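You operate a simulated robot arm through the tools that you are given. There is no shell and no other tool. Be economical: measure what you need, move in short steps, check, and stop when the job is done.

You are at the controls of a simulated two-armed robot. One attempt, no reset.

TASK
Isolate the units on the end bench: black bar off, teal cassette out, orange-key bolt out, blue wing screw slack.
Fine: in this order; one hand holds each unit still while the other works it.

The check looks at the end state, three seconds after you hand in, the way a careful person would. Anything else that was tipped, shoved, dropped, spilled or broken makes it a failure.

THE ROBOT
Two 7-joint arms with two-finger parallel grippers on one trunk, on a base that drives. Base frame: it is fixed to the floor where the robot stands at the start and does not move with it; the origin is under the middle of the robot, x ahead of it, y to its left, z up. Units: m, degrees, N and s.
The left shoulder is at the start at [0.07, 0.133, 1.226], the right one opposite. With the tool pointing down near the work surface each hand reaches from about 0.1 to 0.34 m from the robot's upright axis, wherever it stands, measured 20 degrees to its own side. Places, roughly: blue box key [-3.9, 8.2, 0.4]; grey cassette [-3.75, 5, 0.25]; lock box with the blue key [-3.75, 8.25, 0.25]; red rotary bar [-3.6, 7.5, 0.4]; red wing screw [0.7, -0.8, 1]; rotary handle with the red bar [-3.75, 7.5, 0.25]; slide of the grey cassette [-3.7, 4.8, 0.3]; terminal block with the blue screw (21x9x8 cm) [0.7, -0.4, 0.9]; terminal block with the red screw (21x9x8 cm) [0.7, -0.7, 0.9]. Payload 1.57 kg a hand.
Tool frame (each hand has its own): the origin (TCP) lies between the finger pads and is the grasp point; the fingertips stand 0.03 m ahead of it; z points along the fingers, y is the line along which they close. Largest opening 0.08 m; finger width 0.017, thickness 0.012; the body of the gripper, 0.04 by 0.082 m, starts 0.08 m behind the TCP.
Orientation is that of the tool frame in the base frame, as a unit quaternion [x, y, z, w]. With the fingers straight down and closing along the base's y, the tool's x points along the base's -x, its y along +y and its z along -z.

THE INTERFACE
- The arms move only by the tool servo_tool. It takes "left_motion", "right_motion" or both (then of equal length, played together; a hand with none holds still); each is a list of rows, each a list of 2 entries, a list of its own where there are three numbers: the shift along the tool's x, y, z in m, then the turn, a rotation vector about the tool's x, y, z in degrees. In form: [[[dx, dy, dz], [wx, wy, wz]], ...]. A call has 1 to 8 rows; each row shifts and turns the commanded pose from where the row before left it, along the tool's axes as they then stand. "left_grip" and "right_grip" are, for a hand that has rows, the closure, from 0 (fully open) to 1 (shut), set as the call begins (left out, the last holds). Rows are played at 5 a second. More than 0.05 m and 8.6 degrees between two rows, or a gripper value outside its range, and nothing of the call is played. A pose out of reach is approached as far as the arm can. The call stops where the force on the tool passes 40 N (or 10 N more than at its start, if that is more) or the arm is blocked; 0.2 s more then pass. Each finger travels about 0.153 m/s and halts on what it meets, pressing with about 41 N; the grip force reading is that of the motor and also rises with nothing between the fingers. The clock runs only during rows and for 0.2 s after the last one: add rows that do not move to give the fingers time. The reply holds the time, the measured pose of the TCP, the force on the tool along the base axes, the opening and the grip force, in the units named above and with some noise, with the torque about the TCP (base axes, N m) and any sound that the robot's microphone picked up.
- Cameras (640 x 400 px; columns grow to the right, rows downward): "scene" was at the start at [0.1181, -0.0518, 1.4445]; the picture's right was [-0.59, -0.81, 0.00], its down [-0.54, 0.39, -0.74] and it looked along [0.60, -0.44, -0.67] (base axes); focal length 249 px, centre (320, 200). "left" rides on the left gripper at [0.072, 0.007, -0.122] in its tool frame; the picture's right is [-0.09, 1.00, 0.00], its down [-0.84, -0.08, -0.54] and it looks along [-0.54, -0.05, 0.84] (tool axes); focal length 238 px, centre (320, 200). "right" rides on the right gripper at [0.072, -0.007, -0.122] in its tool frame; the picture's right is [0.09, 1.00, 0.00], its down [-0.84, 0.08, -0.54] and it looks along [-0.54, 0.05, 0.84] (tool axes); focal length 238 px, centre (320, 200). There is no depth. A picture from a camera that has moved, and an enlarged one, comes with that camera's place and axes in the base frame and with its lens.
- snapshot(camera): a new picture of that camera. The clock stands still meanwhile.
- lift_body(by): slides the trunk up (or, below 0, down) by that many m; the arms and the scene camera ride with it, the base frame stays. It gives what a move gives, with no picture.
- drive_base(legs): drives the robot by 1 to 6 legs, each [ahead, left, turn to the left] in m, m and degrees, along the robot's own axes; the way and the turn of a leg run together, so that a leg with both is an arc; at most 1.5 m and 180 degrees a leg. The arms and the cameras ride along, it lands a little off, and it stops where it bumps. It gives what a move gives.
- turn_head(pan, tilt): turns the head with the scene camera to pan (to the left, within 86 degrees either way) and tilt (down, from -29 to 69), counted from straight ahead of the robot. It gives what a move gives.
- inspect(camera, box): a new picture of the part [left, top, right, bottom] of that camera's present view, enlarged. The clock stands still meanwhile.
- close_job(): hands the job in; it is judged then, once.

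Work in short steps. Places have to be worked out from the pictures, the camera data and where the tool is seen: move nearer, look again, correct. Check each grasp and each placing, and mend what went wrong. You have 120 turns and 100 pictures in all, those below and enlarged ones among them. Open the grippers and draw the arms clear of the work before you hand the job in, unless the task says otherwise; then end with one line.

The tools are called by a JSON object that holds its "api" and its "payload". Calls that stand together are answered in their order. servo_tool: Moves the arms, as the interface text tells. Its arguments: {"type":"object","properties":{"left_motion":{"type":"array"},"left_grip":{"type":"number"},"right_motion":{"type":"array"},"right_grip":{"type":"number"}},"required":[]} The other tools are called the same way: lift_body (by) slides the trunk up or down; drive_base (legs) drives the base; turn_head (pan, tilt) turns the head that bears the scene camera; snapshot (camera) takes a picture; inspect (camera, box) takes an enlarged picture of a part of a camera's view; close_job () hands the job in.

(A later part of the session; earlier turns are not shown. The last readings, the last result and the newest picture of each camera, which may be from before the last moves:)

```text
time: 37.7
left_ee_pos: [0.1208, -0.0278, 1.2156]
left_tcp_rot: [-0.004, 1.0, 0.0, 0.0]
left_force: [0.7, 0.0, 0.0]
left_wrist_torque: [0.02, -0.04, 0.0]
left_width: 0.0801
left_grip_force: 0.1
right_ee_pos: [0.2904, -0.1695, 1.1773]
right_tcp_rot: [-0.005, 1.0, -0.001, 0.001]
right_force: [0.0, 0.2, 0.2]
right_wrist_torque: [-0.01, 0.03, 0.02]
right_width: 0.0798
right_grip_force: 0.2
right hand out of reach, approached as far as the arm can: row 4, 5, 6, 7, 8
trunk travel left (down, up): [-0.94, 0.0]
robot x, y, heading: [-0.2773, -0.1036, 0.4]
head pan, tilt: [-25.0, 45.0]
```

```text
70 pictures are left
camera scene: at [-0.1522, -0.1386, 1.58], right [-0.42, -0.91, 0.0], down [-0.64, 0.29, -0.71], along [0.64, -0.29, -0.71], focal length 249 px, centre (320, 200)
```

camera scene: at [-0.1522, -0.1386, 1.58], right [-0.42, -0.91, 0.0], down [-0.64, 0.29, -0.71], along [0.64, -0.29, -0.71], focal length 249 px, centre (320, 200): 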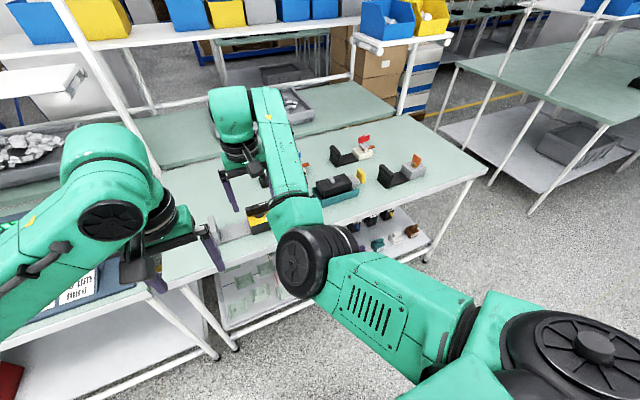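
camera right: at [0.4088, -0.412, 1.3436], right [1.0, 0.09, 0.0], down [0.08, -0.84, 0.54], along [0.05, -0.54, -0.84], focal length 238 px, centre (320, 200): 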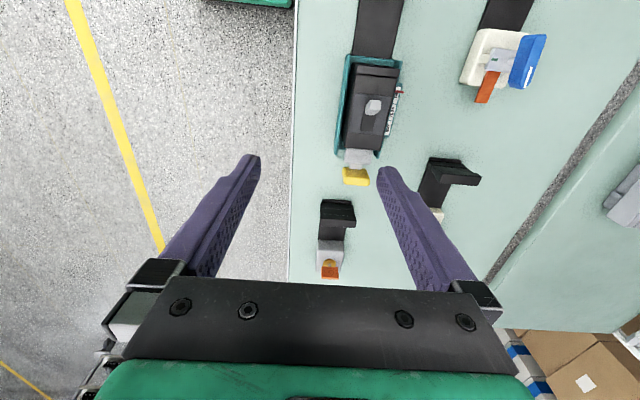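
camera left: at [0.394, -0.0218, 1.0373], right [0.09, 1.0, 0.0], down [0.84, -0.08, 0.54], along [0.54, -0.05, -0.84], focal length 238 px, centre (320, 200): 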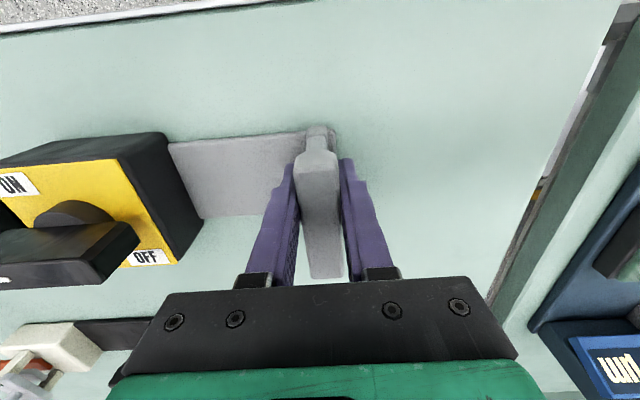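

The elbow is now below with the forearm bending up — the right intermediate posture. I back off further and lower/retract the hand in free space in front of the bench.

{"api": "drive_base", "payload": {"legs": [[-0.2, 0, 0]]}}

{"api": "servo_tool", "payload": {"right_motion": [[[0.01, 0, 0.04], [0, 0, 0]], [[0.02, 0, 0.04], [0, 0, 0]], [[0.02, 0, 0.04], [0, 0, 0]], [[0.02, 0, 0.04], [0, 0, 0]], [[0.03, 0, 0.02], [0, 0, 0]], [[0.03, 0, 0], [0, 0, 0]], [[0.03, 0, 0], [0, 0, 0]], [[0.03, 0, 0], [0, 0, 0]]]}}

{"api": "snapshot", "payload": {"camera": "scene"}}

```text
time: 39.3
left_ee_pos: [-0.072, -0.0293, 1.2141]
left_tcp_rot: [-0.004, 1.0, 0.0, -0.002]
left_force: [0.3, -0.1, 0.1]
left_wrist_torque: [-0.02, 0.06, -0.01]
left_width: 0.08
left_grip_force: 0.1
right_ee_pos: [0.0966, -0.1707, 1.1736]
right_tcp_rot: [-0.005, 1.0, -0.001, 0.0]
right_force: [0.5, -0.2, 0.4]
right_wrist_torque: [-0.01, 0.05, 0.03]
right_width: 0.08
right_grip_force: 0.0
trunk travel left (down, up): [-0.94, 0.0]
robot x, y, heading: [-0.4743, -0.1043, 0.2]
head pan, tilt: [-25.0, 45.0]
```

```text
time: 40.5
left_ee_pos: [-0.0769, -0.0297, 1.2172]
left_tcp_rot: [-0.004, 1.0, 0.002, 0.0]
left_force: [0.5, -0.7, 0.3]
left_wrist_torque: [-0.04, -0.06, 0.0]
left_width: 0.0798
left_grip_force: 0.1
right_ee_pos: [0.0163, -0.2535, 1.0035]
right_tcp_rot: [0.03, 0.997, -0.073, 0.027]
right_force: [-0.5, 0.1, -0.9]
right_wrist_torque: [0.0, 0.01, 0.03]
right_width: 0.0798
right_grip_force: 0.1
trunk travel left (down, up): [-0.94, 0.0]
robot x, y, heading: [-0.4761, -0.1025, 0.6]
head pan, tilt: [-25.0, 45.0]
stopped in row 6 (right hand): the arm was blocked; the commanded pose is now the measured one
```

```text
69 pictures are left
camera scene: at [-0.3502, -0.1412, 1.5801], right [-0.41, -0.91, 0.0], down [-0.64, 0.29, -0.71], along [0.64, -0.29, -0.71], focal length 249 px, centre (320, 200)
```

scene: 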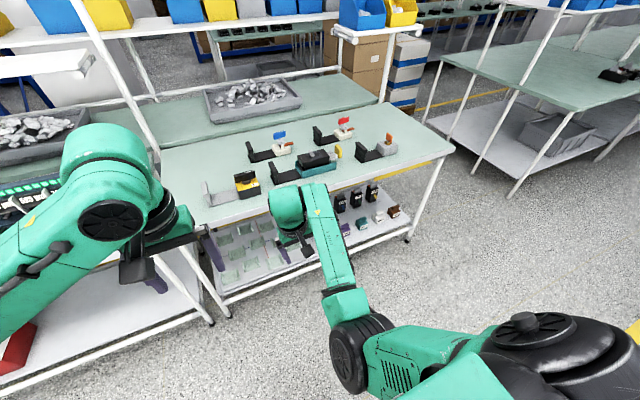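

The elbow swung through to below/outside; now the forearm points forward-left. I continue with the hand retracting a bit and left, in free space.

{"api": "servo_tool", "payload": {"right_motion": [[[0, 0.02, 0], [0, 0, 0]], [[0, 0.03, 0], [0, 0, 0]], [[0, 0.03, 0], [0, 0, 0]], [[0, 0.03, 0], [0, 0, 0]], [[0, 0.0, -0.03], [0, 0, 0]], [[0, 0.0, -0.03], [0, 0, 0]]]}}

{"api": "snapshot", "payload": {"camera": "scene"}}

```text
time: 41.1
left_ee_pos: [-0.0753, -0.0279, 1.2175]
left_tcp_rot: [-0.005, 1.0, 0.0, 0.0]
left_force: [0.1, 0.5, 1.0]
left_wrist_torque: [0.0, -0.03, 0.01]
left_width: 0.0799
left_grip_force: 0.0
right_ee_pos: [0.022, -0.2908, 0.9911]
right_tcp_rot: [0.057, 0.988, -0.142, 0.026]
right_force: [0.0, -0.9, 0.2]
right_wrist_torque: [-0.02, 0.0, 0.01]
right_width: 0.0799
right_grip_force: 0.1
right hand out of reach, approached as far as the arm can: row 2, 3
trunk travel left (down, up): [-0.94, 0.0]
robot x, y, heading: [-0.4742, -0.1045, 0.3]
head pan, tilt: [-25.0, 45.0]
stopped in row 3 (right hand): the arm was blocked; the commanded pose is now the measured one
```

```text
68 pictures are left
camera scene: at [-0.3491, -0.1403, 1.5801], right [-0.42, -0.91, 0.0], down [-0.64, 0.29, -0.71], along [0.64, -0.29, -0.71], focal length 249 px, centre (320, 200)
```

scene: 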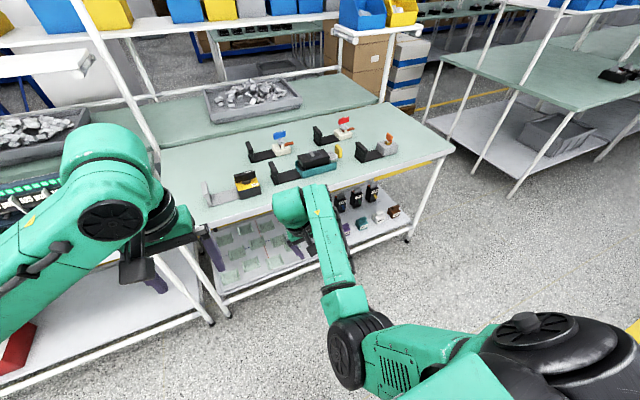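

Blocked again with the tool tilted 16°. I try moving forward and up instead, to give the elbow room from the trunk.

{"api": "servo_tool", "payload": {"right_motion": [[[-0.02, 0, -0.02], [0, 0, 0]], [[-0.02, 0.01, -0.02], [0, 0, 0]], [[-0.02, 0.02, -0.02], [0, 0, 0]], [[0, 0.03, 0], [0, 0, 0]]]}}

{"api": "snapshot", "payload": {"camera": "scene"}}

```text
time: 42.1
left_ee_pos: [-0.077, -0.0289, 1.2169]
left_tcp_rot: [-0.005, 1.0, 0.001, 0.0]
left_force: [-0.3, -0.6, -0.1]
left_wrist_torque: [0.03, 0.01, 0.01]
left_width: 0.0801
left_grip_force: 0.0
right_ee_pos: [0.0809, -0.2683, 1.0522]
right_tcp_rot: [0.067, 0.987, -0.145, 0.031]
right_force: [1.1, 0.6, -0.4]
right_wrist_torque: [-0.01, -0.03, 0.03]
right_width: 0.0801
right_grip_force: 0.0
right hand out of reach, approached as far as the arm can: row 3, 4
trunk travel left (down, up): [-0.94, 0.0]
robot x, y, heading: [-0.4686, -0.1003, 0.6]
head pan, tilt: [-25.0, 45.0]
```

```text
67 pictures are left
camera scene: at [-0.3499, -0.1412, 1.5801], right [-0.41, -0.91, 0.0], down [-0.64, 0.29, -0.71], along [0.64, -0.29, -0.71], focal length 249 px, centre (320, 200)
```

scene: 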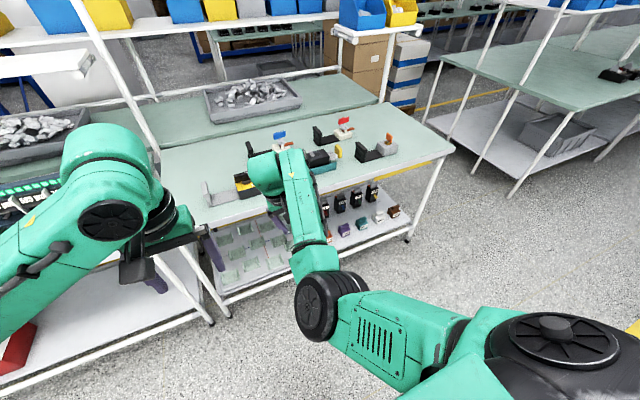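

I suspect a wrist limit is blocking. I test yawing the tool counter-clockwise while moving left.

{"api": "servo_tool", "payload": {"right_motion": [[[0, 0, 0], [0, 0, -8]], [[0, 0, 0], [0, 0, -8]], [[0, 0, 0], [0, 0, -8]], [[0, 0, 0], [0, 0, -8]], [[0.01, 0.02, 0], [0, 0, -8]], [[0.01, 0.02, 0], [0, 0, -8]], [[0.01, 0.02, 0], [0, 0, -8]], [[0.01, 0.02, 0], [0, 0, -8]]]}}

{"api": "snapshot", "payload": {"camera": "scene"}}

```text
time: 44.0
left_ee_pos: [-0.0762, -0.0289, 1.2177]
left_tcp_rot: [-0.005, 1.0, 0.001, 0.001]
left_force: [0.0, 1.0, -0.7]
left_wrist_torque: [0.0, -0.01, -0.01]
left_width: 0.0803
left_grip_force: 0.1
right_ee_pos: [0.0221, -0.2918, 1.0489]
right_tcp_rot: [-0.422, 0.882, -0.199, -0.063]
right_force: [0.1, 0.5, 0.2]
right_wrist_torque: [-0.01, -0.02, -0.01]
right_width: 0.0801
right_grip_force: 0.0
trunk travel left (down, up): [-0.94, 0.0]
robot x, y, heading: [-0.4738, -0.1039, 0.3]
head pan, tilt: [-25.0, 45.0]
stopped in row 8 (right hand): the arm was blocked; the commanded pose is now the measured one
```

```text
66 pictures are left
camera scene: at [-0.3501, -0.1406, 1.5801], right [-0.42, -0.91, 0.0], down [-0.64, 0.29, -0.71], along [0.64, -0.29, -0.71], focal length 249 px, centre (320, 200)
```

scene: 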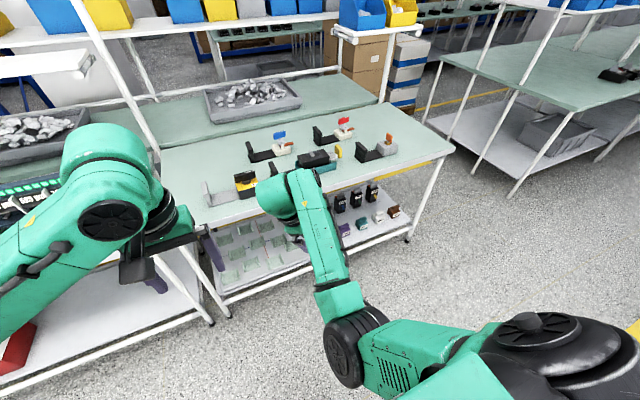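

With the yaw turned it is no longer out of reach, only blocked near the trunk. I extend forward, then move left.

{"api": "servo_tool", "payload": {"right_motion": [[[-0.025, -0.03, 0], [0, 0, 0]], [[-0.025, -0.03, 0], [0, 0, 0]], [[-0.025, -0.03, 0], [0, 0, 0]], [[-0.025, -0.03, 0], [0, 0, 0]], [[-0.0215, 0.017, -0.012], [0, 0, 0]], [[-0.0215, 0.017, -0.012], [0, 0, 0]], [[-0.0215, 0.017, -0.012], [0, 0, 0]], [[-0.0215, 0.017, -0.012], [0, 0, 0]]]}}

{"api": "snapshot", "payload": {"camera": "scene"}}

```text
time: 45.8
left_ee_pos: [-0.0759, -0.0283, 1.2165]
left_tcp_rot: [-0.004, 1.0, 0.001, 0.0]
left_force: [0.0, -0.5, 0.1]
left_wrist_torque: [0.0, -0.02, 0.03]
left_width: 0.0801
left_grip_force: 0.0
right_ee_pos: [0.1053, -0.175, 1.0707]
right_tcp_rot: [-0.424, 0.882, -0.199, -0.062]
right_force: [-0.4, -0.3, -0.4]
right_wrist_torque: [-0.01, 0.0, 0.0]
right_width: 0.0798
right_grip_force: 0.1
right hand out of reach, approached as far as the arm can: row 3, 4, 5, 6, 7, 8
trunk travel left (down, up): [-0.94, 0.0]
robot x, y, heading: [-0.4729, -0.1054, 0.5]
head pan, tilt: [-25.0, 45.0]
```

```text
65 pictures are left
camera scene: at [-0.3499, -0.1391, 1.5801], right [-0.42, -0.91, 0.0], down [-0.64, 0.29, -0.71], along [0.64, -0.29, -0.71], focal length 249 px, centre (320, 200)
```

scene: 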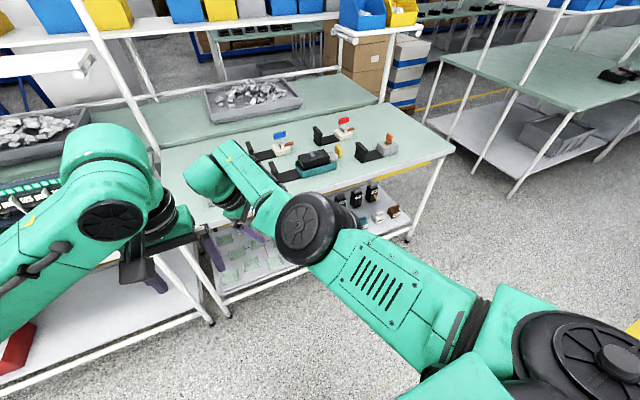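

Nearly straight again, now with different roll. I retract straight back to see which way the elbow bends.

{"api": "servo_tool", "payload": {"right_motion": [[[0.016, 0.019, 0], [0, 0, 0]], [[0.016, 0.019, 0], [0, 0, 0]], [[0.016, 0.019, 0], [0, 0, 0]], [[0.016, 0.019, 0], [0, 0, 0]], [[0.016, 0.019, 0], [0, 0, 0]]]}}

{"api": "snapshot", "payload": {"camera": "scene"}}

```text
time: 47.0
left_ee_pos: [-0.0753, -0.0289, 1.2162]
left_tcp_rot: [-0.005, 1.0, 0.0, 0.0]
left_force: [0.7, -0.2, -0.8]
left_wrist_torque: [-0.01, 0.02, 0.03]
left_width: 0.0804
left_grip_force: 0.0
right_ee_pos: [0.0783, -0.1469, 1.0602]
right_tcp_rot: [-0.423, 0.882, -0.198, -0.063]
right_force: [-0.5, 0.5, 1.0]
right_wrist_torque: [-0.04, -0.04, -0.02]
right_width: 0.0798
right_grip_force: 0.1
right hand out of reach, approached as far as the arm can: row 1, 2, 3, 4, 5
trunk travel left (down, up): [-0.94, 0.0]
robot x, y, heading: [-0.4772, -0.1028, 0.4]
head pan, tilt: [-25.0, 45.0]
```

```text
64 pictures are left
camera scene: at [-0.3493, -0.1404, 1.5801], right [-0.42, -0.91, 0.0], down [-0.64, 0.29, -0.71], along [0.64, -0.29, -0.71], focal length 249 px, centre (320, 200)
```

scene: 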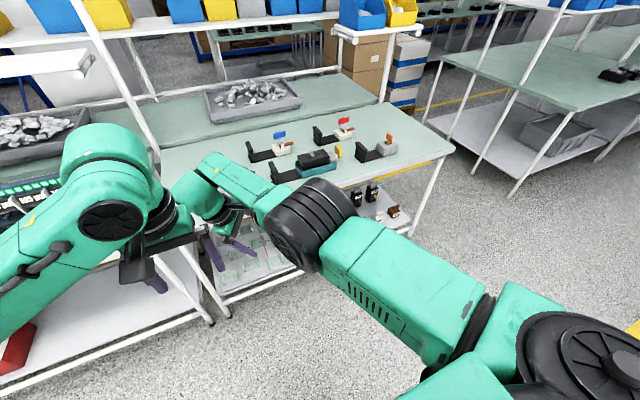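

The upper arm is rolling the right way (elbow disc now turns under). I move the left hand out of the way, and keep going left with the right.

{"api": "servo_tool", "payload": {"left_motion": [[[0, 0.04, 0], [0, 0, 0]], [[0, 0.04, 0], [0, 0, 0]], [[0, 0.04, 0], [0, 0, 0]], [[0, 0.04, 0], [0, 0, 0]], [[0, 0.04, 0], [0, 0, 0]]]}}

{"api": "servo_tool", "payload": {"right_motion": [[[-0.0215, 0.017, -0.012], [0, 0, 0]], [[-0.0215, 0.017, -0.012], [0, 0, 0]], [[-0.0215, 0.017, -0.012], [0, 0, 0]], [[0.016, 0.019, 0], [0, 0, 0]], [[0.016, 0.019, 0], [0, 0, 0]], [[0.016, 0.019, 0], [0, 0, 0]]]}}

{"api": "snapshot", "payload": {"camera": "scene"}}

```text
time: 48.1
left_ee_pos: [-0.0767, 0.1728, 1.2149]
left_tcp_rot: [-0.004, 1.0, 0.0, 0.001]
left_force: [0.2, 0.2, 0.5]
left_wrist_torque: [-0.04, -0.03, 0.0]
left_width: 0.0799
left_grip_force: 0.0
right_ee_pos: [0.0786, -0.146, 1.0602]
right_tcp_rot: [-0.423, 0.882, -0.199, -0.064]
right_force: [0.5, -0.2, 0.1]
right_wrist_torque: [-0.03, 0.01, 0.02]
right_width: 0.0799
right_grip_force: 0.1
trunk travel left (down, up): [-0.94, 0.0]
robot x, y, heading: [-0.473, -0.1039, 0.3]
head pan, tilt: [-25.0, 45.0]
```

```text
time: 49.8
left_ee_pos: [-0.0746, 0.1717, 1.2159]
left_tcp_rot: [-0.004, 1.0, 0.0, 0.0]
left_force: [-0.3, 0.1, 0.5]
left_wrist_torque: [-0.01, 0.02, 0.03]
left_width: 0.08
left_grip_force: 0.1
right_ee_pos: [0.0163, -0.1798, 1.0507]
right_tcp_rot: [-0.383, 0.888, -0.245, -0.076]
right_force: [-0.5, 0.6, 0.3]
right_wrist_torque: [0.0, 0.02, -0.02]
right_width: 0.0799
right_grip_force: 0.2
right hand out of reach, approached as far as the arm can: row 1, 2, 3, 4, 6
trunk travel left (down, up): [-0.94, 0.0]
robot x, y, heading: [-0.4761, -0.1038, 0.3]
head pan, tilt: [-25.0, 45.0]
stopped in row 6 (right hand): the arm was blocked; the commanded pose is now the measured one
```

```text
63 pictures are left
camera scene: at [-0.3478, -0.14, 1.5799], right [-0.42, -0.91, 0.0], down [-0.64, 0.29, -0.71], along [0.64, -0.29, -0.71], focal length 249 px, centre (320, 200)
```

scene: 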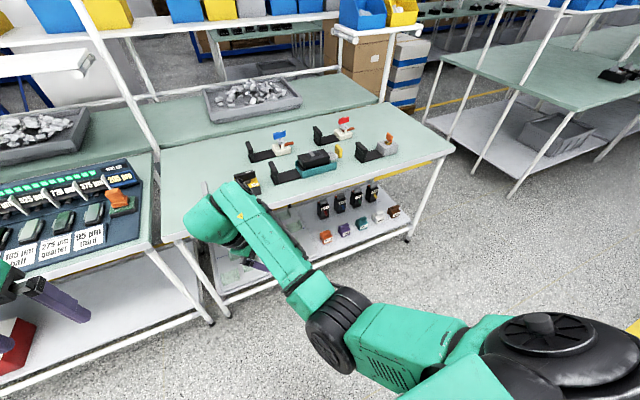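

Progress; I keep moving left and back in small steps.

{"api": "servo_tool", "payload": {"right_motion": [[[-0.019, 0.0176, -0.0148], [0, 0, 0]], [[-0.019, 0.0176, -0.0148], [0, 0, 0]], [[-0.019, 0.0176, -0.0148], [0, 0, 0]], [[-0.019, 0.0176, -0.0148], [0, 0, 0]], [[0.0174, 0.018, 0], [0, 0, 0]], [[0.0174, 0.018, 0], [0, 0, 0]]]}}

{"api": "snapshot", "payload": {"camera": "scene"}}

```text
time: 51.1
left_ee_pos: [-0.0755, 0.1704, 1.2153]
left_tcp_rot: [-0.004, 1.0, 0.001, 0.0]
left_force: [0.2, 0.0, -0.2]
left_wrist_torque: [-0.01, 0.02, -0.04]
left_width: 0.0799
left_grip_force: 0.1
right_ee_pos: [0.0079, -0.1034, 1.0586]
right_tcp_rot: [-0.367, 0.892, -0.254, -0.076]
right_force: [0.0, -0.9, 0.5]
right_wrist_torque: [-0.03, 0.03, -0.01]
right_width: 0.0798
right_grip_force: 0.0
right hand out of reach, approached as far as the arm can: row 4, 5, 6
trunk travel left (down, up): [-0.94, 0.0]
robot x, y, heading: [-0.4726, -0.1044, 0.4]
head pan, tilt: [-25.0, 45.0]
```

```text
62 pictures are left
camera scene: at [-0.3493, -0.1388, 1.5801], right [-0.42, -0.91, 0.0], down [-0.64, 0.29, -0.71], along [0.64, -0.29, -0.71], focal length 249 px, centre (320, 200)
```

scene: 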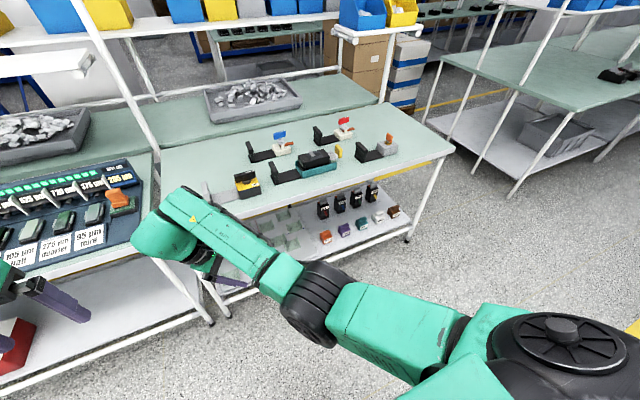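

Now the forearm points left with the elbow to the right. I straighten the tool back towards vertical while continuing left.

{"api": "servo_tool", "payload": {"right_motion": [[[-0.0123, 0.012, -0.01], [-4.3, -4.2, 0.3]], [[-0.0123, 0.012, -0.01], [-4.3, -4.2, 0.3]], [[-0.0123, 0.012, -0.008], [-4.3, -4.2, 0.3]], [[-0.0123, 0.012, -0.006], [-4.3, -4.2, 0.3]], [[-0.0123, 0.012, -0.002], [-4.3, -4.2, 0.3]]]}}

{"api": "snapshot", "payload": {"camera": "scene"}}

```text
time: 52.5
left_ee_pos: [-0.0768, 0.1697, 1.2159]
left_tcp_rot: [-0.004, 1.0, -0.001, 0.0]
left_force: [0.2, 0.3, 1.0]
left_wrist_torque: [-0.04, 0.0, -0.01]
left_width: 0.0802
left_grip_force: 0.0
right_ee_pos: [0.0398, -0.1129, 1.0532]
right_tcp_rot: [-0.363, 0.931, -0.038, 0.024]
right_force: [0.6, 0.6, -0.1]
right_wrist_torque: [0.01, 0.0, -0.01]
right_width: 0.0798
right_grip_force: 0.1
right hand out of reach, approached as far as the arm can: row 2, 3, 4, 5
trunk travel left (down, up): [-0.94, 0.0]
robot x, y, heading: [-0.4755, -0.1076, 0.7]
head pan, tilt: [-25.0, 45.0]
stopped in row 5 (right hand): the arm was blocked; the commanded pose is now the measured one
```

```text
61 pictures are left
camera scene: at [-0.3492, -0.1402, 1.58], right [-0.42, -0.91, 0.0], down [-0.64, 0.29, -0.71], along [0.64, -0.29, -0.71], focal length 249 px, centre (320, 200)
```

scene: 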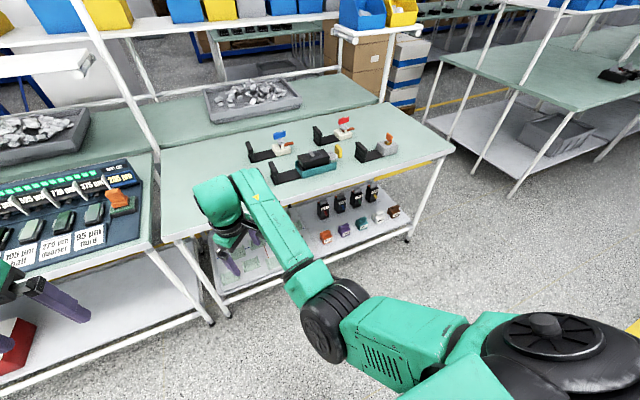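

Vertical again, with less roll. I push left and back again with this vertical tool.

{"api": "servo_tool", "payload": {"right_motion": [[[-0.0203, 0.022, 0], [0, 0, 0]], [[-0.0203, 0.022, 0], [0, 0, 0]], [[0, 0.04, 0], [0, 0, 0]], [[0, 0.04, 0], [0, 0, 0]], [[0.022, 0.0203, 0], [0, 0, 0]], [[0.022, 0.0203, 0], [0, 0, 0]], [[0.022, 0.0203, 0], [0, 0, 0]]]}}

{"api": "snapshot", "payload": {"camera": "scene"}}

```text
time: 53.6
left_ee_pos: [-0.077, 0.1712, 1.2156]
left_tcp_rot: [-0.005, 1.0, 0.001, 0.0]
left_force: [-0.4, 0.7, 0.9]
left_wrist_torque: [0.0, 0.02, 0.04]
left_width: 0.0801
left_grip_force: 0.1
right_ee_pos: [-0.0028, -0.1145, 1.0251]
right_tcp_rot: [-0.324, 0.94, -0.106, 0.018]
right_force: [0.2, 0.3, 0.1]
right_wrist_torque: [0.0, 0.0, -0.01]
right_width: 0.08
right_grip_force: 0.1
right hand out of reach, approached as far as the arm can: row 2, 3, 4
trunk travel left (down, up): [-0.94, 0.0]
robot x, y, heading: [-0.4714, -0.1058, 0.3]
head pan, tilt: [-25.0, 45.0]
stopped in row 5 (right hand): the arm was blocked; the commanded pose is now the measured one
```

```text
60 pictures are left
camera scene: at [-0.3505, -0.1408, 1.5802], right [-0.42, -0.91, 0.0], down [-0.64, 0.29, -0.71], along [0.64, -0.29, -0.71], focal length 249 px, centre (320, 200)
```

scene: 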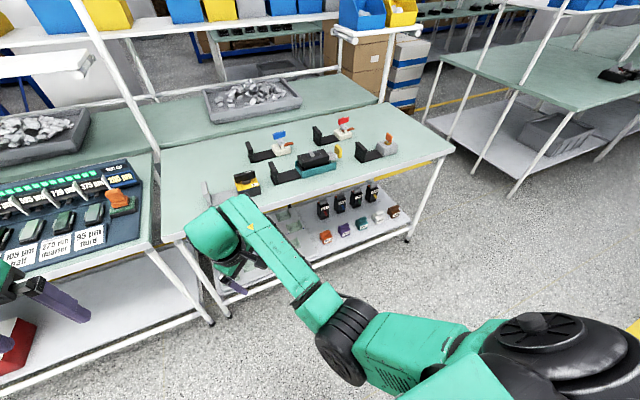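

The "blocked" stops look like fast joint swings; I use smaller steps retracting left-back.

{"api": "servo_tool", "payload": {"right_motion": [[[0.005, 0.012, -0.003], [0, 0, 0]], [[0.005, 0.012, -0.003], [0, 0, 0]], [[0.005, 0.012, -0.003], [0, 0, 0]], [[0.005, 0.012, -0.003], [0, 0, 0]], [[0.005, 0.012, -0.003], [0, 0, 0]], [[0.005, 0.012, -0.003], [0, 0, 0]], [[0.005, 0.012, -0.003], [0, 0, 0]], [[0.005, 0.012, -0.003], [0, 0, 0]]]}}

{"api": "snapshot", "payload": {"camera": "scene"}}

```text
time: 54.3
left_ee_pos: [-0.0773, 0.1703, 1.2145]
left_tcp_rot: [-0.004, 1.0, 0.001, 0.0]
left_force: [-0.3, -0.4, 0.2]
left_wrist_torque: [0.01, 0.0, 0.03]
left_width: 0.0805
left_grip_force: 0.1
right_ee_pos: [0.0249, -0.1791, 1.0469]
right_tcp_rot: [-0.285, 0.939, -0.191, 0.043]
right_force: [0.2, 0.4, 0.0]
right_wrist_torque: [0.01, -0.04, 0.02]
right_width: 0.08
right_grip_force: 0.0
trunk travel left (down, up): [-0.94, 0.0]
robot x, y, heading: [-0.4731, -0.1051, 0.5]
head pan, tilt: [-25.0, 45.0]
stopped in row 3 (right hand): the arm was blocked; the commanded pose is now the measured one
```

```text
59 pictures are left
camera scene: at [-0.3499, -0.1409, 1.5801], right [-0.42, -0.91, 0.0], down [-0.64, 0.29, -0.71], along [0.64, -0.29, -0.71], focal length 249 px, centre (320, 200)
```

scene: 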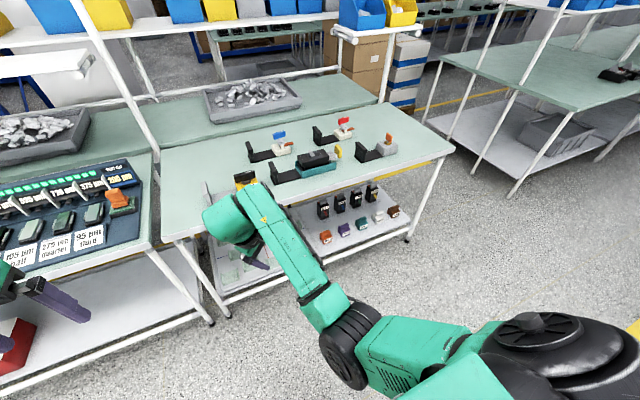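

It seems the solver now targets the other elbow branch and moves part of the way each time. I repeat and watch.

{"api": "servo_tool", "payload": {"right_motion": [[[0.01, 0.02, -0.003], [0, 0, 0]], [[0.01, 0.02, -0.003], [0, 0, 0]], [[0.01, 0.02, -0.003], [0, 0, 0]]]}}

{"api": "servo_tool", "payload": {"right_motion": [[[0.01, 0.02, -0.003], [0, 0, 0]], [[0.01, 0.02, -0.003], [0, 0, 0]], [[0.01, 0.02, -0.003], [0, 0, 0]]]}}

{"api": "servo_tool", "payload": {"right_motion": [[[0.01, 0.02, -0.003], [0, 0, 0]], [[0.01, 0.02, -0.003], [0, 0, 0]], [[0.01, 0.02, -0.003], [0, 0, 0]]]}}

{"api": "snapshot", "payload": {"camera": "scene"}}

```text
time: 54.9
left_ee_pos: [-0.0763, 0.1705, 1.2162]
left_tcp_rot: [-0.005, 1.0, 0.001, 0.0]
left_force: [0.3, -0.3, 0.2]
left_wrist_torque: [0.0, 0.01, 0.01]
left_width: 0.0801
left_grip_force: 0.0
right_ee_pos: [0.049, -0.2294, 1.0994]
right_tcp_rot: [-0.236, 0.924, -0.285, 0.101]
right_force: [-0.3, 0.3, 0.2]
right_wrist_torque: [0.01, 0.01, -0.02]
right_width: 0.0799
right_grip_force: 0.0
trunk travel left (down, up): [-0.94, 0.0]
robot x, y, heading: [-0.4719, -0.104, 0.4]
head pan, tilt: [-25.0, 45.0]
stopped in row 3 (right hand): the arm was blocked; the commanded pose is now the measured one
```

```text
time: 55.5
left_ee_pos: [-0.0775, 0.1703, 1.216]
left_tcp_rot: [-0.004, 1.0, 0.001, 0.0]
left_force: [0.2, 0.2, 0.8]
left_wrist_torque: [-0.01, 0.01, 0.01]
left_width: 0.08
left_grip_force: 0.0
right_ee_pos: [0.064, -0.2753, 1.1502]
right_tcp_rot: [-0.188, 0.895, -0.374, 0.154]
right_force: [0.2, -0.3, -0.6]
right_wrist_torque: [0.04, -0.02, 0.01]
right_width: 0.08
right_grip_force: 0.1
trunk travel left (down, up): [-0.94, 0.0]
robot x, y, heading: [-0.4737, -0.1048, 0.2]
head pan, tilt: [-25.0, 45.0]
stopped in row 3 (right hand): the arm was blocked; the commanded pose is now the measured one
```

```text
time: 56.2
left_ee_pos: [-0.0756, 0.1712, 1.2169]
left_tcp_rot: [-0.005, 1.0, 0.001, 0.0]
left_force: [-0.3, -0.1, 0.5]
left_wrist_torque: [0.0, -0.02, -0.05]
left_width: 0.0801
left_grip_force: 0.0
right_ee_pos: [0.0737, -0.316, 1.2016]
right_tcp_rot: [-0.135, 0.852, -0.461, 0.207]
right_force: [0.8, -0.6, 0.5]
right_wrist_torque: [0.02, 0.02, -0.01]
right_width: 0.08
right_grip_force: 0.2
trunk travel left (down, up): [-0.94, 0.0]
robot x, y, heading: [-0.4732, -0.1031, 0.2]
head pan, tilt: [-25.0, 45.0]
stopped in row 3 (right hand): the arm was blocked; the commanded pose is now the measured one
```

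```text
58 pictures are left
camera scene: at [-0.3497, -0.1402, 1.5801], right [-0.42, -0.91, 0.0], down [-0.64, 0.29, -0.71], along [0.64, -0.29, -0.71], focal length 249 px, centre (320, 200)
```

scene: 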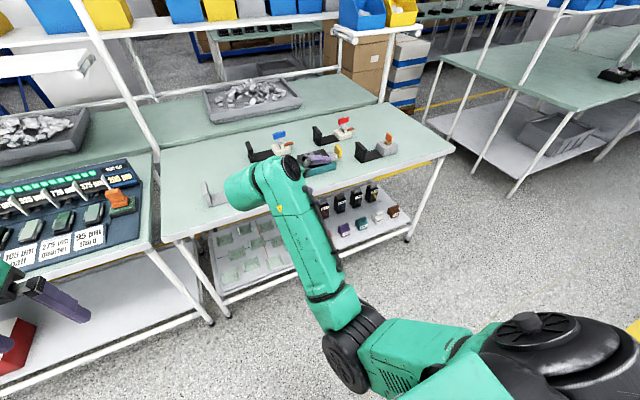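

The hand rolls off sideways. I align the tool with the forearm (pointing forward) so the wrist is straight, decoupling the rolls, keeping the wrist in place.

{"api": "servo_tool", "payload": {"right_motion": [[[-0.027, 0, 0], [0, -7.7, 0]], [[-0.027, 0, 0], [0, -7.7, 0]], [[-0.027, 0, 0], [0, -7.7, 0]], [[-0.027, 0, 0], [0, -7.7, 0]], [[-0.027, 0, 0], [0, -7.7, 0]], [[-0.027, 0, 0], [0, -7.7, 0]], [[-0.027, 0, 0], [0, -7.7, 0]], [[-0.027, 0, 0], [0, -7.7, 0]]]}}

{"api": "snapshot", "payload": {"camera": "scene"}}

```text
time: 56.9
left_ee_pos: [-0.0748, 0.1702, 1.216]
left_tcp_rot: [-0.004, 1.0, 0.001, 0.0]
left_force: [1.5, 1.1, -0.2]
left_wrist_torque: [0.0, 0.0, -0.03]
left_width: 0.08
left_grip_force: 0.1
right_ee_pos: [0.1187, -0.3477, 1.2186]
right_tcp_rot: [-0.19, 0.786, -0.511, 0.29]
right_force: [-1.3, -0.5, -0.2]
right_wrist_torque: [-0.01, 0.01, 0.01]
right_width: 0.0801
right_grip_force: 0.0
trunk travel left (down, up): [-0.94, 0.0]
robot x, y, heading: [-0.4758, -0.1064, 0.3]
head pan, tilt: [-25.0, 45.0]
stopped in row 3 (right hand): the arm was blocked; the commanded pose is now the measured one
```

```text
57 pictures are left
camera scene: at [-0.3491, -0.1411, 1.58], right [-0.42, -0.91, 0.0], down [-0.64, 0.29, -0.71], along [0.64, -0.29, -0.71], focal length 249 px, centre (320, 200)
```

scene: 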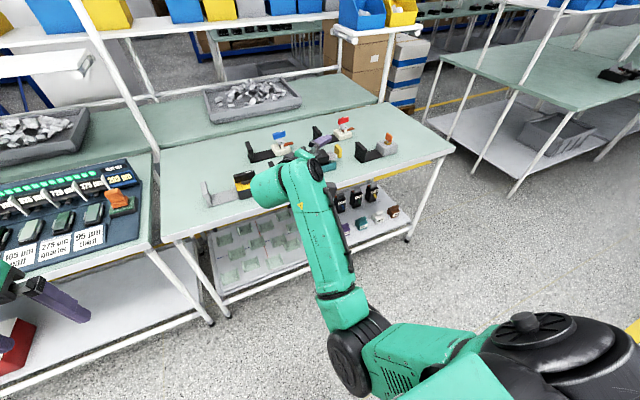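

I suspect the elbow touches the trunk; I move the hand forward first, then continue aligning the tool.

{"api": "servo_tool", "payload": {"right_motion": [[[-0.022, 0, 0.02], [0, 0, 0]], [[-0.022, 0, 0.02], [0, 0, 0]], [[-0.022, 0, 0.02], [0, 0, 0]], [[-0.022, 0, 0], [0, -7, 0]], [[-0.022, 0, 0], [0, -7, 0]], [[-0.022, 0, 0], [0, -7, 0]], [[-0.022, 0, 0], [0, -7, 0]], [[-0.022, 0, 0], [0, -7, 0]]]}}

{"api": "snapshot", "payload": {"camera": "scene"}}

```text
time: 58.7
left_ee_pos: [-0.0757, 0.1712, 1.2148]
left_tcp_rot: [-0.005, 1.0, 0.001, 0.0]
left_force: [-0.2, 0.1, 0.4]
left_wrist_torque: [0.01, -0.01, -0.01]
left_width: 0.08
left_grip_force: 0.1
right_ee_pos: [0.2699, -0.2672, 1.2543]
right_tcp_rot: [-0.337, 0.663, -0.427, 0.515]
right_force: [0.6, -0.3, -0.4]
right_wrist_torque: [-0.02, 0.03, 0.02]
right_width: 0.0799
right_grip_force: 0.2
trunk travel left (down, up): [-0.94, 0.0]
robot x, y, heading: [-0.4711, -0.1068, 0.1]
head pan, tilt: [-25.0, 45.0]
```

```text
56 pictures are left
camera scene: at [-0.3492, -0.1408, 1.58], right [-0.42, -0.91, 0.0], down [-0.64, 0.29, -0.71], along [0.64, -0.29, -0.71], focal length 249 px, centre (320, 200)
```

scene: 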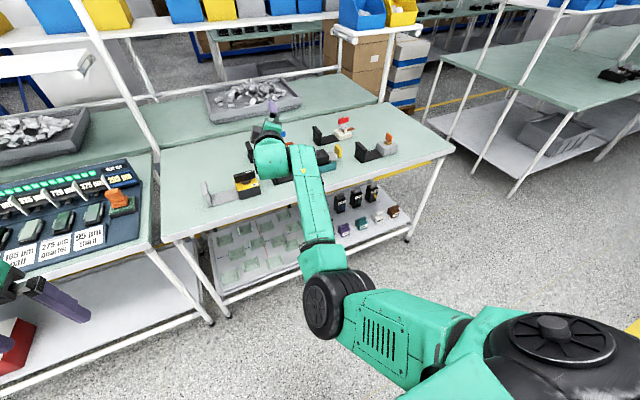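

All reachable with the tool pointing forward. Now I sweep the hand left, yawing the tool along.

{"api": "servo_tool", "payload": {"right_motion": [[[-0.0266, 0.0123, -0.0066], [-1.6, -3.65, -0.4]], [[-0.0266, 0.0123, -0.0066], [-1.6, -3.65, -0.4]], [[-0.0266, 0.0123, -0.0066], [-1.6, -3.65, -0.4]], [[-0.0266, 0.0123, -0.0066], [-1.6, -3.65, -0.4]], [[-0.0266, 0.0123, -0.0066], [-1.6, -3.65, -0.4]], [[-0.0266, 0.0123, -0.0066], [-1.6, -3.65, -0.4]]]}}

{"api": "snapshot", "payload": {"camera": "scene"}}

```text
time: 60.1
left_ee_pos: [-0.0754, 0.1723, 1.2149]
left_tcp_rot: [-0.005, 1.0, -0.001, 0.0]
left_force: [-0.5, 0.8, -1.3]
left_wrist_torque: [-0.03, 0.0, -0.01]
left_width: 0.08
left_grip_force: 0.0
right_ee_pos: [0.2552, -0.148, 1.2513]
right_tcp_rot: [-0.424, 0.612, -0.353, 0.567]
right_force: [0.3, 0.1, 0.3]
right_wrist_torque: [0.05, -0.01, 0.02]
right_width: 0.08
right_grip_force: 0.1
right hand out of reach, approached as far as the arm can: row 5, 6
trunk travel left (down, up): [-0.94, 0.0]
robot x, y, heading: [-0.4734, -0.1038, 0.4]
head pan, tilt: [-25.0, 45.0]
```

```text
55 pictures are left
camera scene: at [-0.3496, -0.1394, 1.5801], right [-0.42, -0.91, 0.0], down [-0.64, 0.29, -0.71], along [0.64, -0.29, -0.71], focal length 249 px, centre (320, 200)
```

scene: 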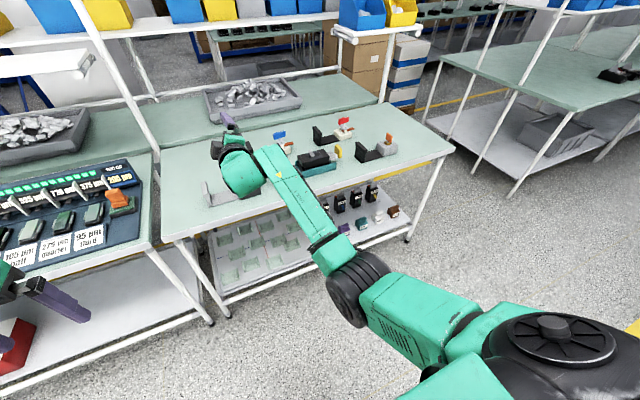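

Rolling the right way. I now retract along the tool axis with a little left drift.

{"api": "servo_tool", "payload": {"right_motion": [[[-0.01, 0.004, -0.02], [0, 0, 0]], [[-0.01, 0.004, -0.02], [0, 0, 0]], [[-0.01, 0.004, -0.02], [0, 0, 0]], [[-0.01, 0.004, -0.02], [0, 0, 0]], [[-0.01, 0.004, -0.02], [0, 0, 0]], [[-0.01, 0.004, -0.02], [0, 0, 0]]]}}

{"api": "snapshot", "payload": {"camera": "scene"}}

```text
time: 61.3
left_ee_pos: [-0.0771, 0.1711, 1.2155]
left_tcp_rot: [-0.004, 1.0, 0.0, 0.001]
left_force: [-0.2, -0.1, 0.0]
left_wrist_torque: [0.02, 0.02, 0.0]
left_width: 0.08
left_grip_force: 0.1
right_ee_pos: [0.1769, -0.1456, 1.3475]
right_tcp_rot: [-0.402, 0.548, -0.448, 0.581]
right_force: [-0.7, -0.9, -0.6]
right_wrist_torque: [-0.02, 0.02, -0.03]
right_width: 0.0799
right_grip_force: 0.0
trunk travel left (down, up): [-0.94, 0.0]
robot x, y, heading: [-0.4763, -0.105, 0.5]
head pan, tilt: [-25.0, 45.0]
stopped in row 6 (right hand): the arm was blocked; the commanded pose is now the measured one
```

```text
54 pictures are left
camera scene: at [-0.3507, -0.1392, 1.5802], right [-0.42, -0.91, 0.0], down [-0.64, 0.29, -0.71], along [0.64, -0.29, -0.71], focal length 249 px, centre (320, 200)
```

scene: 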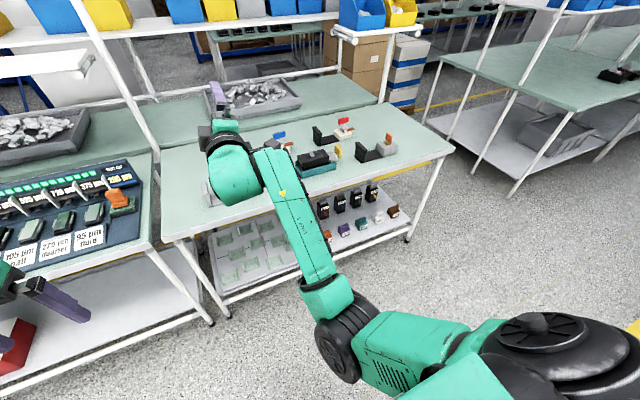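

The elbow catches the trunk each time it drops there. I extend again, roll further by pushing left, then will sweep right with the arm extended before retracting.

{"api": "servo_tool", "payload": {"right_motion": [[[0, 0.03, 0.03], [0, 0, 0]], [[0, 0.03, 0.03], [0, 0, 0]], [[0, 0.02, 0.03], [0, 0, 0]], [[-0.03, 0.01, 0], [-1.1, -3.8, 0.3]], [[-0.03, 0.01, 0], [-1.1, -3.8, 0.3]], [[-0.03, 0.01, 0], [-1.1, -3.8, 0.3]], [[-0.03, 0.01, 0], [-1.1, -3.8, 0.3]], [[-0.03, 0.01, 0], [-1.1, -3.8, 0.3]]]}}

{"api": "snapshot", "payload": {"camera": "scene"}}

```text
time: 63.1
left_ee_pos: [-0.0763, 0.1712, 1.2136]
left_tcp_rot: [-0.005, 1.0, 0.0, 0.0]
left_force: [-0.5, -0.5, -0.4]
left_wrist_torque: [-0.01, 0.03, 0.01]
left_width: 0.0798
left_grip_force: 0.1
right_ee_pos: [0.2567, 0.0336, 1.2714]
right_tcp_rot: [-0.491, 0.47, -0.337, 0.651]
right_force: [-0.5, -0.3, 0.1]
right_wrist_torque: [-0.03, 0.05, -0.01]
right_width: 0.0798
right_grip_force: 0.0
trunk travel left (down, up): [-0.94, 0.0]
robot x, y, heading: [-0.4732, -0.1039, 0.1]
head pan, tilt: [-25.0, 45.0]
```

```text
53 pictures are left
camera scene: at [-0.3496, -0.1397, 1.5801], right [-0.42, -0.91, 0.0], down [-0.64, 0.29, -0.71], along [0.64, -0.29, -0.71], focal length 249 px, centre (320, 200)
```

scene: 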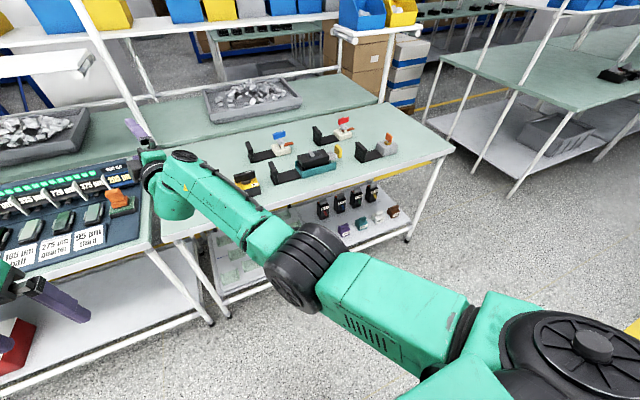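

Very good: no limits and the forearm now points left with the elbow on the right. I retract while yawing the hand left.

{"api": "servo_tool", "payload": {"right_motion": [[[-0.015, 0.002, -0.024], [-1.4, -4.8, 0.4]], [[-0.015, 0.002, -0.024], [-1.4, -4.8, 0.4]], [[-0.015, 0.002, -0.024], [-1.4, -4.8, 0.4]], [[-0.015, 0.002, -0.024], [-1.4, -4.8, 0.4]]]}}

{"api": "snapshot", "payload": {"camera": "scene"}}

```text
time: 64.1
left_ee_pos: [-0.075, 0.1694, 1.2156]
left_tcp_rot: [-0.004, 1.0, 0.001, 0.0]
left_force: [-0.3, 0.3, 0.0]
left_wrist_torque: [0.01, -0.04, -0.01]
left_width: 0.0802
left_grip_force: 0.1
right_ee_pos: [0.1559, 0.0259, 1.2431]
right_tcp_rot: [-0.558, 0.376, -0.224, 0.705]
right_force: [0.5, -0.5, -0.3]
right_wrist_torque: [0.05, -0.04, 0.01]
right_width: 0.08
right_grip_force: 0.1
right hand out of reach, approached as far as the arm can: row 3, 4
trunk travel left (down, up): [-0.94, 0.0]
robot x, y, heading: [-0.474, -0.1074, 0.5]
head pan, tilt: [-25.0, 45.0]
```

```text
52 pictures are left
camera scene: at [-0.3489, -0.1417, 1.58], right [-0.42, -0.91, 0.0], down [-0.64, 0.29, -0.71], along [0.64, -0.29, -0.71], focal length 249 px, centre (320, 200)
```

scene: 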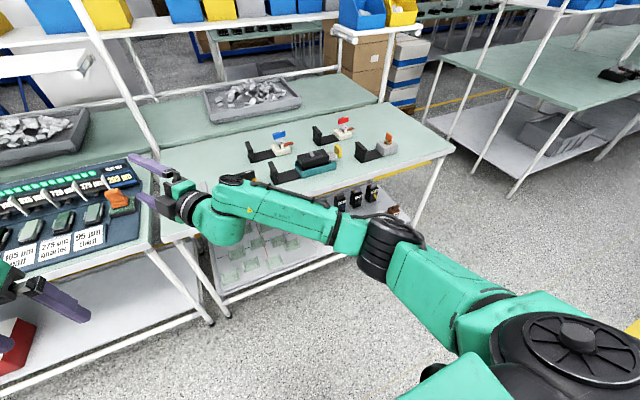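

The elbow is now outward. I rotate the tool down about the wrist.

{"api": "servo_tool", "payload": {"right_motion": [[[0.0078, 0.027, 0], [-7.7, 2.2, 0]], [[0.0078, 0.027, 0], [-7.7, 2.2, 0]], [[0.0078, 0.027, 0], [-7.7, 2.2, 0]], [[0.0078, 0.027, 0], [-7.7, 2.2, 0]], [[0.0078, 0.027, 0], [-7.7, 2.2, 0]], [[0.0078, 0.027, 0], [-7.7, 2.2, 0]], [[0.0078, 0.027, 0], [-7.7, 2.2, 0]], [[0.0078, 0.027, 0], [-7.7, 2.2, 0]]]}}

{"api": "snapshot", "payload": {"camera": "scene"}}

```text
time: 65.9
left_ee_pos: [-0.0762, 0.1691, 1.2157]
left_tcp_rot: [-0.004, 1.0, 0.0, 0.0]
left_force: [-0.6, 0.3, -1.0]
left_wrist_torque: [-0.01, 0.0, -0.02]
left_width: 0.08
left_grip_force: 0.0
right_ee_pos: [0.1591, 0.0388, 1.0678]
right_tcp_rot: [0.646, -0.438, 0.202, -0.592]
right_force: [0.6, 0.7, 0.8]
right_wrist_torque: [0.01, 0.0, 0.02]
right_width: 0.0797
right_grip_force: 0.2
right hand out of reach, approached as far as the arm can: row 1, 2, 3, 4, 5, 6, 7, 8
trunk travel left (down, up): [-0.94, 0.0]
robot x, y, heading: [-0.473, -0.1037, 0.3]
head pan, tilt: [-25.0, 45.0]
```

```text
51 pictures are left
camera scene: at [-0.349, -0.1399, 1.5801], right [-0.42, -0.91, 0.0], down [-0.64, 0.29, -0.71], along [0.64, -0.29, -0.71], focal length 249 px, centre (320, 200)
```

scene: 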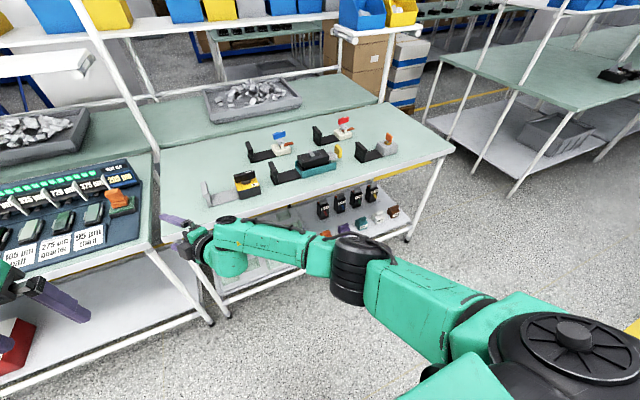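

The wrist's bending axis is vertical here, so I need to roll the forearm: I roll the tool about its own axis by −68° and look.

{"api": "servo_tool", "payload": {"right_motion": [[[0, 0, 0], [0, 0, -8.5]], [[0, 0, 0], [0, 0, -8.5]], [[0, 0, 0], [0, 0, -8.5]], [[0, 0, 0], [0, 0, -8.5]], [[0, 0, 0], [0, 0, -8.5]], [[0, 0, 0], [0, 0, -8.5]], [[0, 0, 0], [0, 0, -8.5]], [[0, 0, 0], [0, 0, -8.5]]]}}

{"api": "snapshot", "payload": {"camera": "scene"}}

```text
time: 67.7
left_ee_pos: [-0.0742, 0.1691, 1.2154]
left_tcp_rot: [-0.005, 1.0, 0.001, -0.001]
left_force: [-0.3, -0.5, 0.3]
left_wrist_torque: [-0.01, 0.0, -0.04]
left_width: 0.08
left_grip_force: 0.0
right_ee_pos: [0.1584, 0.0383, 1.0669]
right_tcp_rot: [0.78, -0.002, 0.499, -0.377]
right_force: [-0.8, 0.2, 0.1]
right_wrist_torque: [-0.03, 0.01, 0.04]
right_width: 0.0804
right_grip_force: 0.1
trunk travel left (down, up): [-0.94, 0.0]
robot x, y, heading: [-0.4715, -0.1047, 0.4]
head pan, tilt: [-25.0, 45.0]
```

```text
50 pictures are left
camera scene: at [-0.3492, -0.1405, 1.5801], right [-0.42, -0.91, 0.0], down [-0.64, 0.29, -0.71], along [0.64, -0.29, -0.71], focal length 249 px, centre (320, 200)
```

scene: 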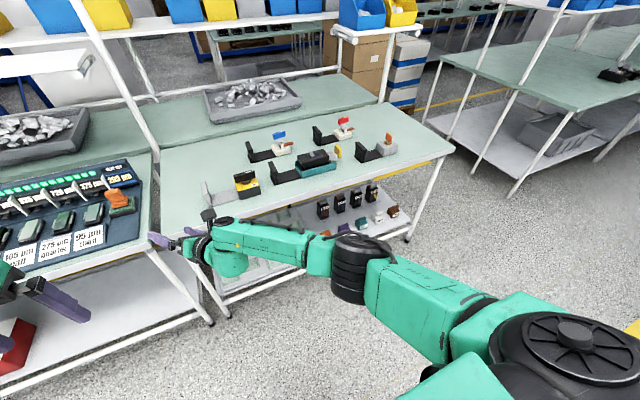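

Only the last joint rolled. The hand is deflected forward from the forearm, so I rotate it about the forearm axis to bring it down.

{"api": "servo_tool", "payload": {"right_motion": [[[-0.0174, 0.0075, 0], [-2.1, -5, 5.8]], [[-0.0174, 0.0075, 0], [-2.1, -5, 5.8]], [[-0.0174, 0.0075, 0], [-2.1, -5, 5.8]], [[-0.0174, 0.0075, 0], [-2.1, -5, 5.8]], [[-0.0174, 0.0075, 0], [-2.1, -5, 5.8]], [[-0.0174, 0.0075, 0], [-2.1, -5, 5.8]], [[-0.0174, 0.0075, 0], [-2.1, -5, 5.8]], [[-0.0174, 0.0075, 0], [-2.1, -5, 5.8]]]}}

{"api": "snapshot", "payload": {"camera": "scene"}}

```text
time: 69.5
left_ee_pos: [-0.0762, 0.1695, 1.2156]
left_tcp_rot: [-0.005, 1.0, 0.0, 0.0]
left_force: [0.1, 0.1, -0.2]
left_wrist_torque: [0.02, 0.01, 0.01]
left_width: 0.0801
left_grip_force: 0.1
right_ee_pos: [-0.0044, 0.0081, 0.8341]
right_tcp_rot: [0.881, -0.208, 0.083, -0.416]
right_force: [-1.3, -0.7, 1.0]
right_wrist_torque: [0.0, 0.0, 0.0]
right_width: 0.0801
right_grip_force: 0.0
right hand out of reach, approached as far as the arm can: row 3, 4, 5, 6, 7, 8
trunk travel left (down, up): [-0.94, 0.0]
robot x, y, heading: [-0.4724, -0.1066, 0.4]
head pan, tilt: [-25.0, 45.0]
```

```text
49 pictures are left
camera scene: at [-0.3506, -0.1408, 1.5802], right [-0.42, -0.91, 0.0], down [-0.64, 0.29, -0.71], along [0.64, -0.29, -0.71], focal length 249 px, centre (320, 200)
```

scene: 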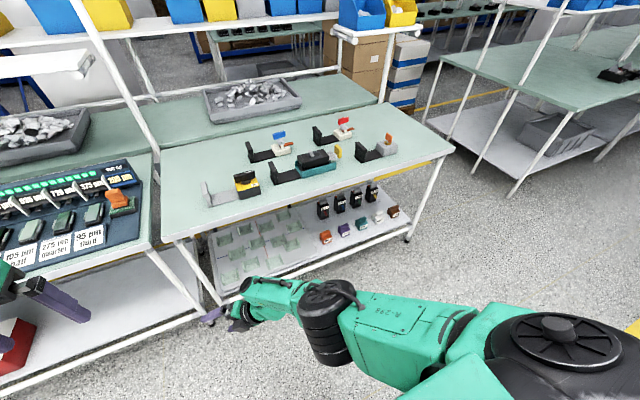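

The hand now points left-down. I continue tilting it down while raising it.

{"api": "servo_tool", "payload": {"right_motion": [[[0, 0.013, -0.013], [-8, 0, 0]], [[0, 0.015, -0.015], [-8, 0, 0]], [[0, 0.018, -0.018], [-8, 0, 0]], [[0, 0.02, -0.02], [-8, 0, 0]], [[0, 0.022, -0.02], [-8, 0, 0]], [[0, 0.024, -0.02], [-8, 0, 0]]]}}

{"api": "snapshot", "payload": {"camera": "scene"}}

```text
time: 71.1
left_ee_pos: [-0.0752, 0.1699, 1.2165]
left_tcp_rot: [-0.004, 1.0, 0.0, 0.0]
left_force: [0.3, -0.2, -0.1]
left_wrist_torque: [0.0, 0.01, 0.01]
left_width: 0.0798
left_grip_force: 0.1
right_ee_pos: [0.0087, -0.0351, 0.8117]
right_tcp_rot: [0.897, -0.223, 0.137, -0.355]
right_force: [0.0, -0.4, 0.0]
right_wrist_torque: [-0.01, -0.03, -0.02]
right_width: 0.08
right_grip_force: 0.0
right hand out of reach, approached as far as the arm can: row 1, 2, 3, 4, 5, 6
trunk travel left (down, up): [-0.94, 0.0]
robot x, y, heading: [-0.4731, -0.1048, 0.2]
head pan, tilt: [-25.0, 45.0]
stopped in row 6 (right hand): the arm was blocked; the commanded pose is now the measured one
```

```text
48 pictures are left
camera scene: at [-0.349, -0.1408, 1.58], right [-0.42, -0.91, 0.0], down [-0.64, 0.29, -0.71], along [0.64, -0.29, -0.71], focal length 249 px, centre (320, 200)
```

scene: 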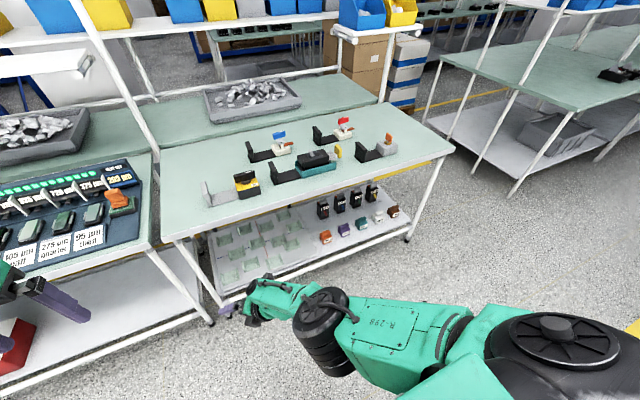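

That direction hits a wrist limit. I raise the hand and swing it to the left/back side of the forearm, to roll it the other way.

{"api": "servo_tool", "payload": {"right_motion": [[[-0.022, -0.03, -0.008], [4.7, -6.6, 0]], [[-0.022, -0.03, -0.008], [4.7, -6.6, 0]], [[-0.022, -0.03, -0.008], [4.7, -6.6, 0]], [[-0.022, -0.03, -0.008], [4.7, -6.6, 0]], [[-0.022, -0.03, -0.008], [4.7, -6.6, 0]], [[-0.022, -0.03, -0.008], [4.7, -6.6, 0]], [[-0.022, -0.03, -0.008], [4.7, -6.6, 0]], [[-0.022, -0.03, -0.008], [4.7, -6.6, 0]]]}}

{"api": "snapshot", "payload": {"camera": "scene"}}

```text
time: 72.9
left_ee_pos: [-0.0758, 0.1723, 1.2156]
left_tcp_rot: [-0.004, 1.0, 0.0, 0.0]
left_force: [0.9, 0.8, 0.0]
left_wrist_torque: [-0.03, -0.01, 0.04]
left_width: 0.0799
left_grip_force: 0.1
right_ee_pos: [-0.079, 0.102, 1.043]
right_tcp_rot: [0.712, 0.002, -0.202, -0.673]
right_force: [0.4, -0.2, -0.1]
right_wrist_torque: [-0.02, 0.0, -0.01]
right_width: 0.0799
right_grip_force: 0.0
right hand out of reach, approached as far as the arm can: row 1, 2, 3, 4, 5, 6, 7, 8
trunk travel left (down, up): [-0.94, 0.0]
robot x, y, heading: [-0.4765, -0.1071, 0.7]
head pan, tilt: [-25.0, 45.0]
```

```text
47 pictures are left
camera scene: at [-0.3494, -0.14, 1.5801], right [-0.42, -0.91, 0.0], down [-0.64, 0.29, -0.71], along [0.64, -0.29, -0.71], focal length 249 px, centre (320, 200)
```

scene: 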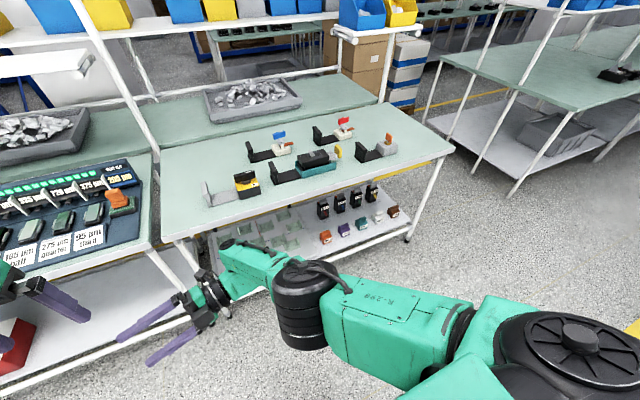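

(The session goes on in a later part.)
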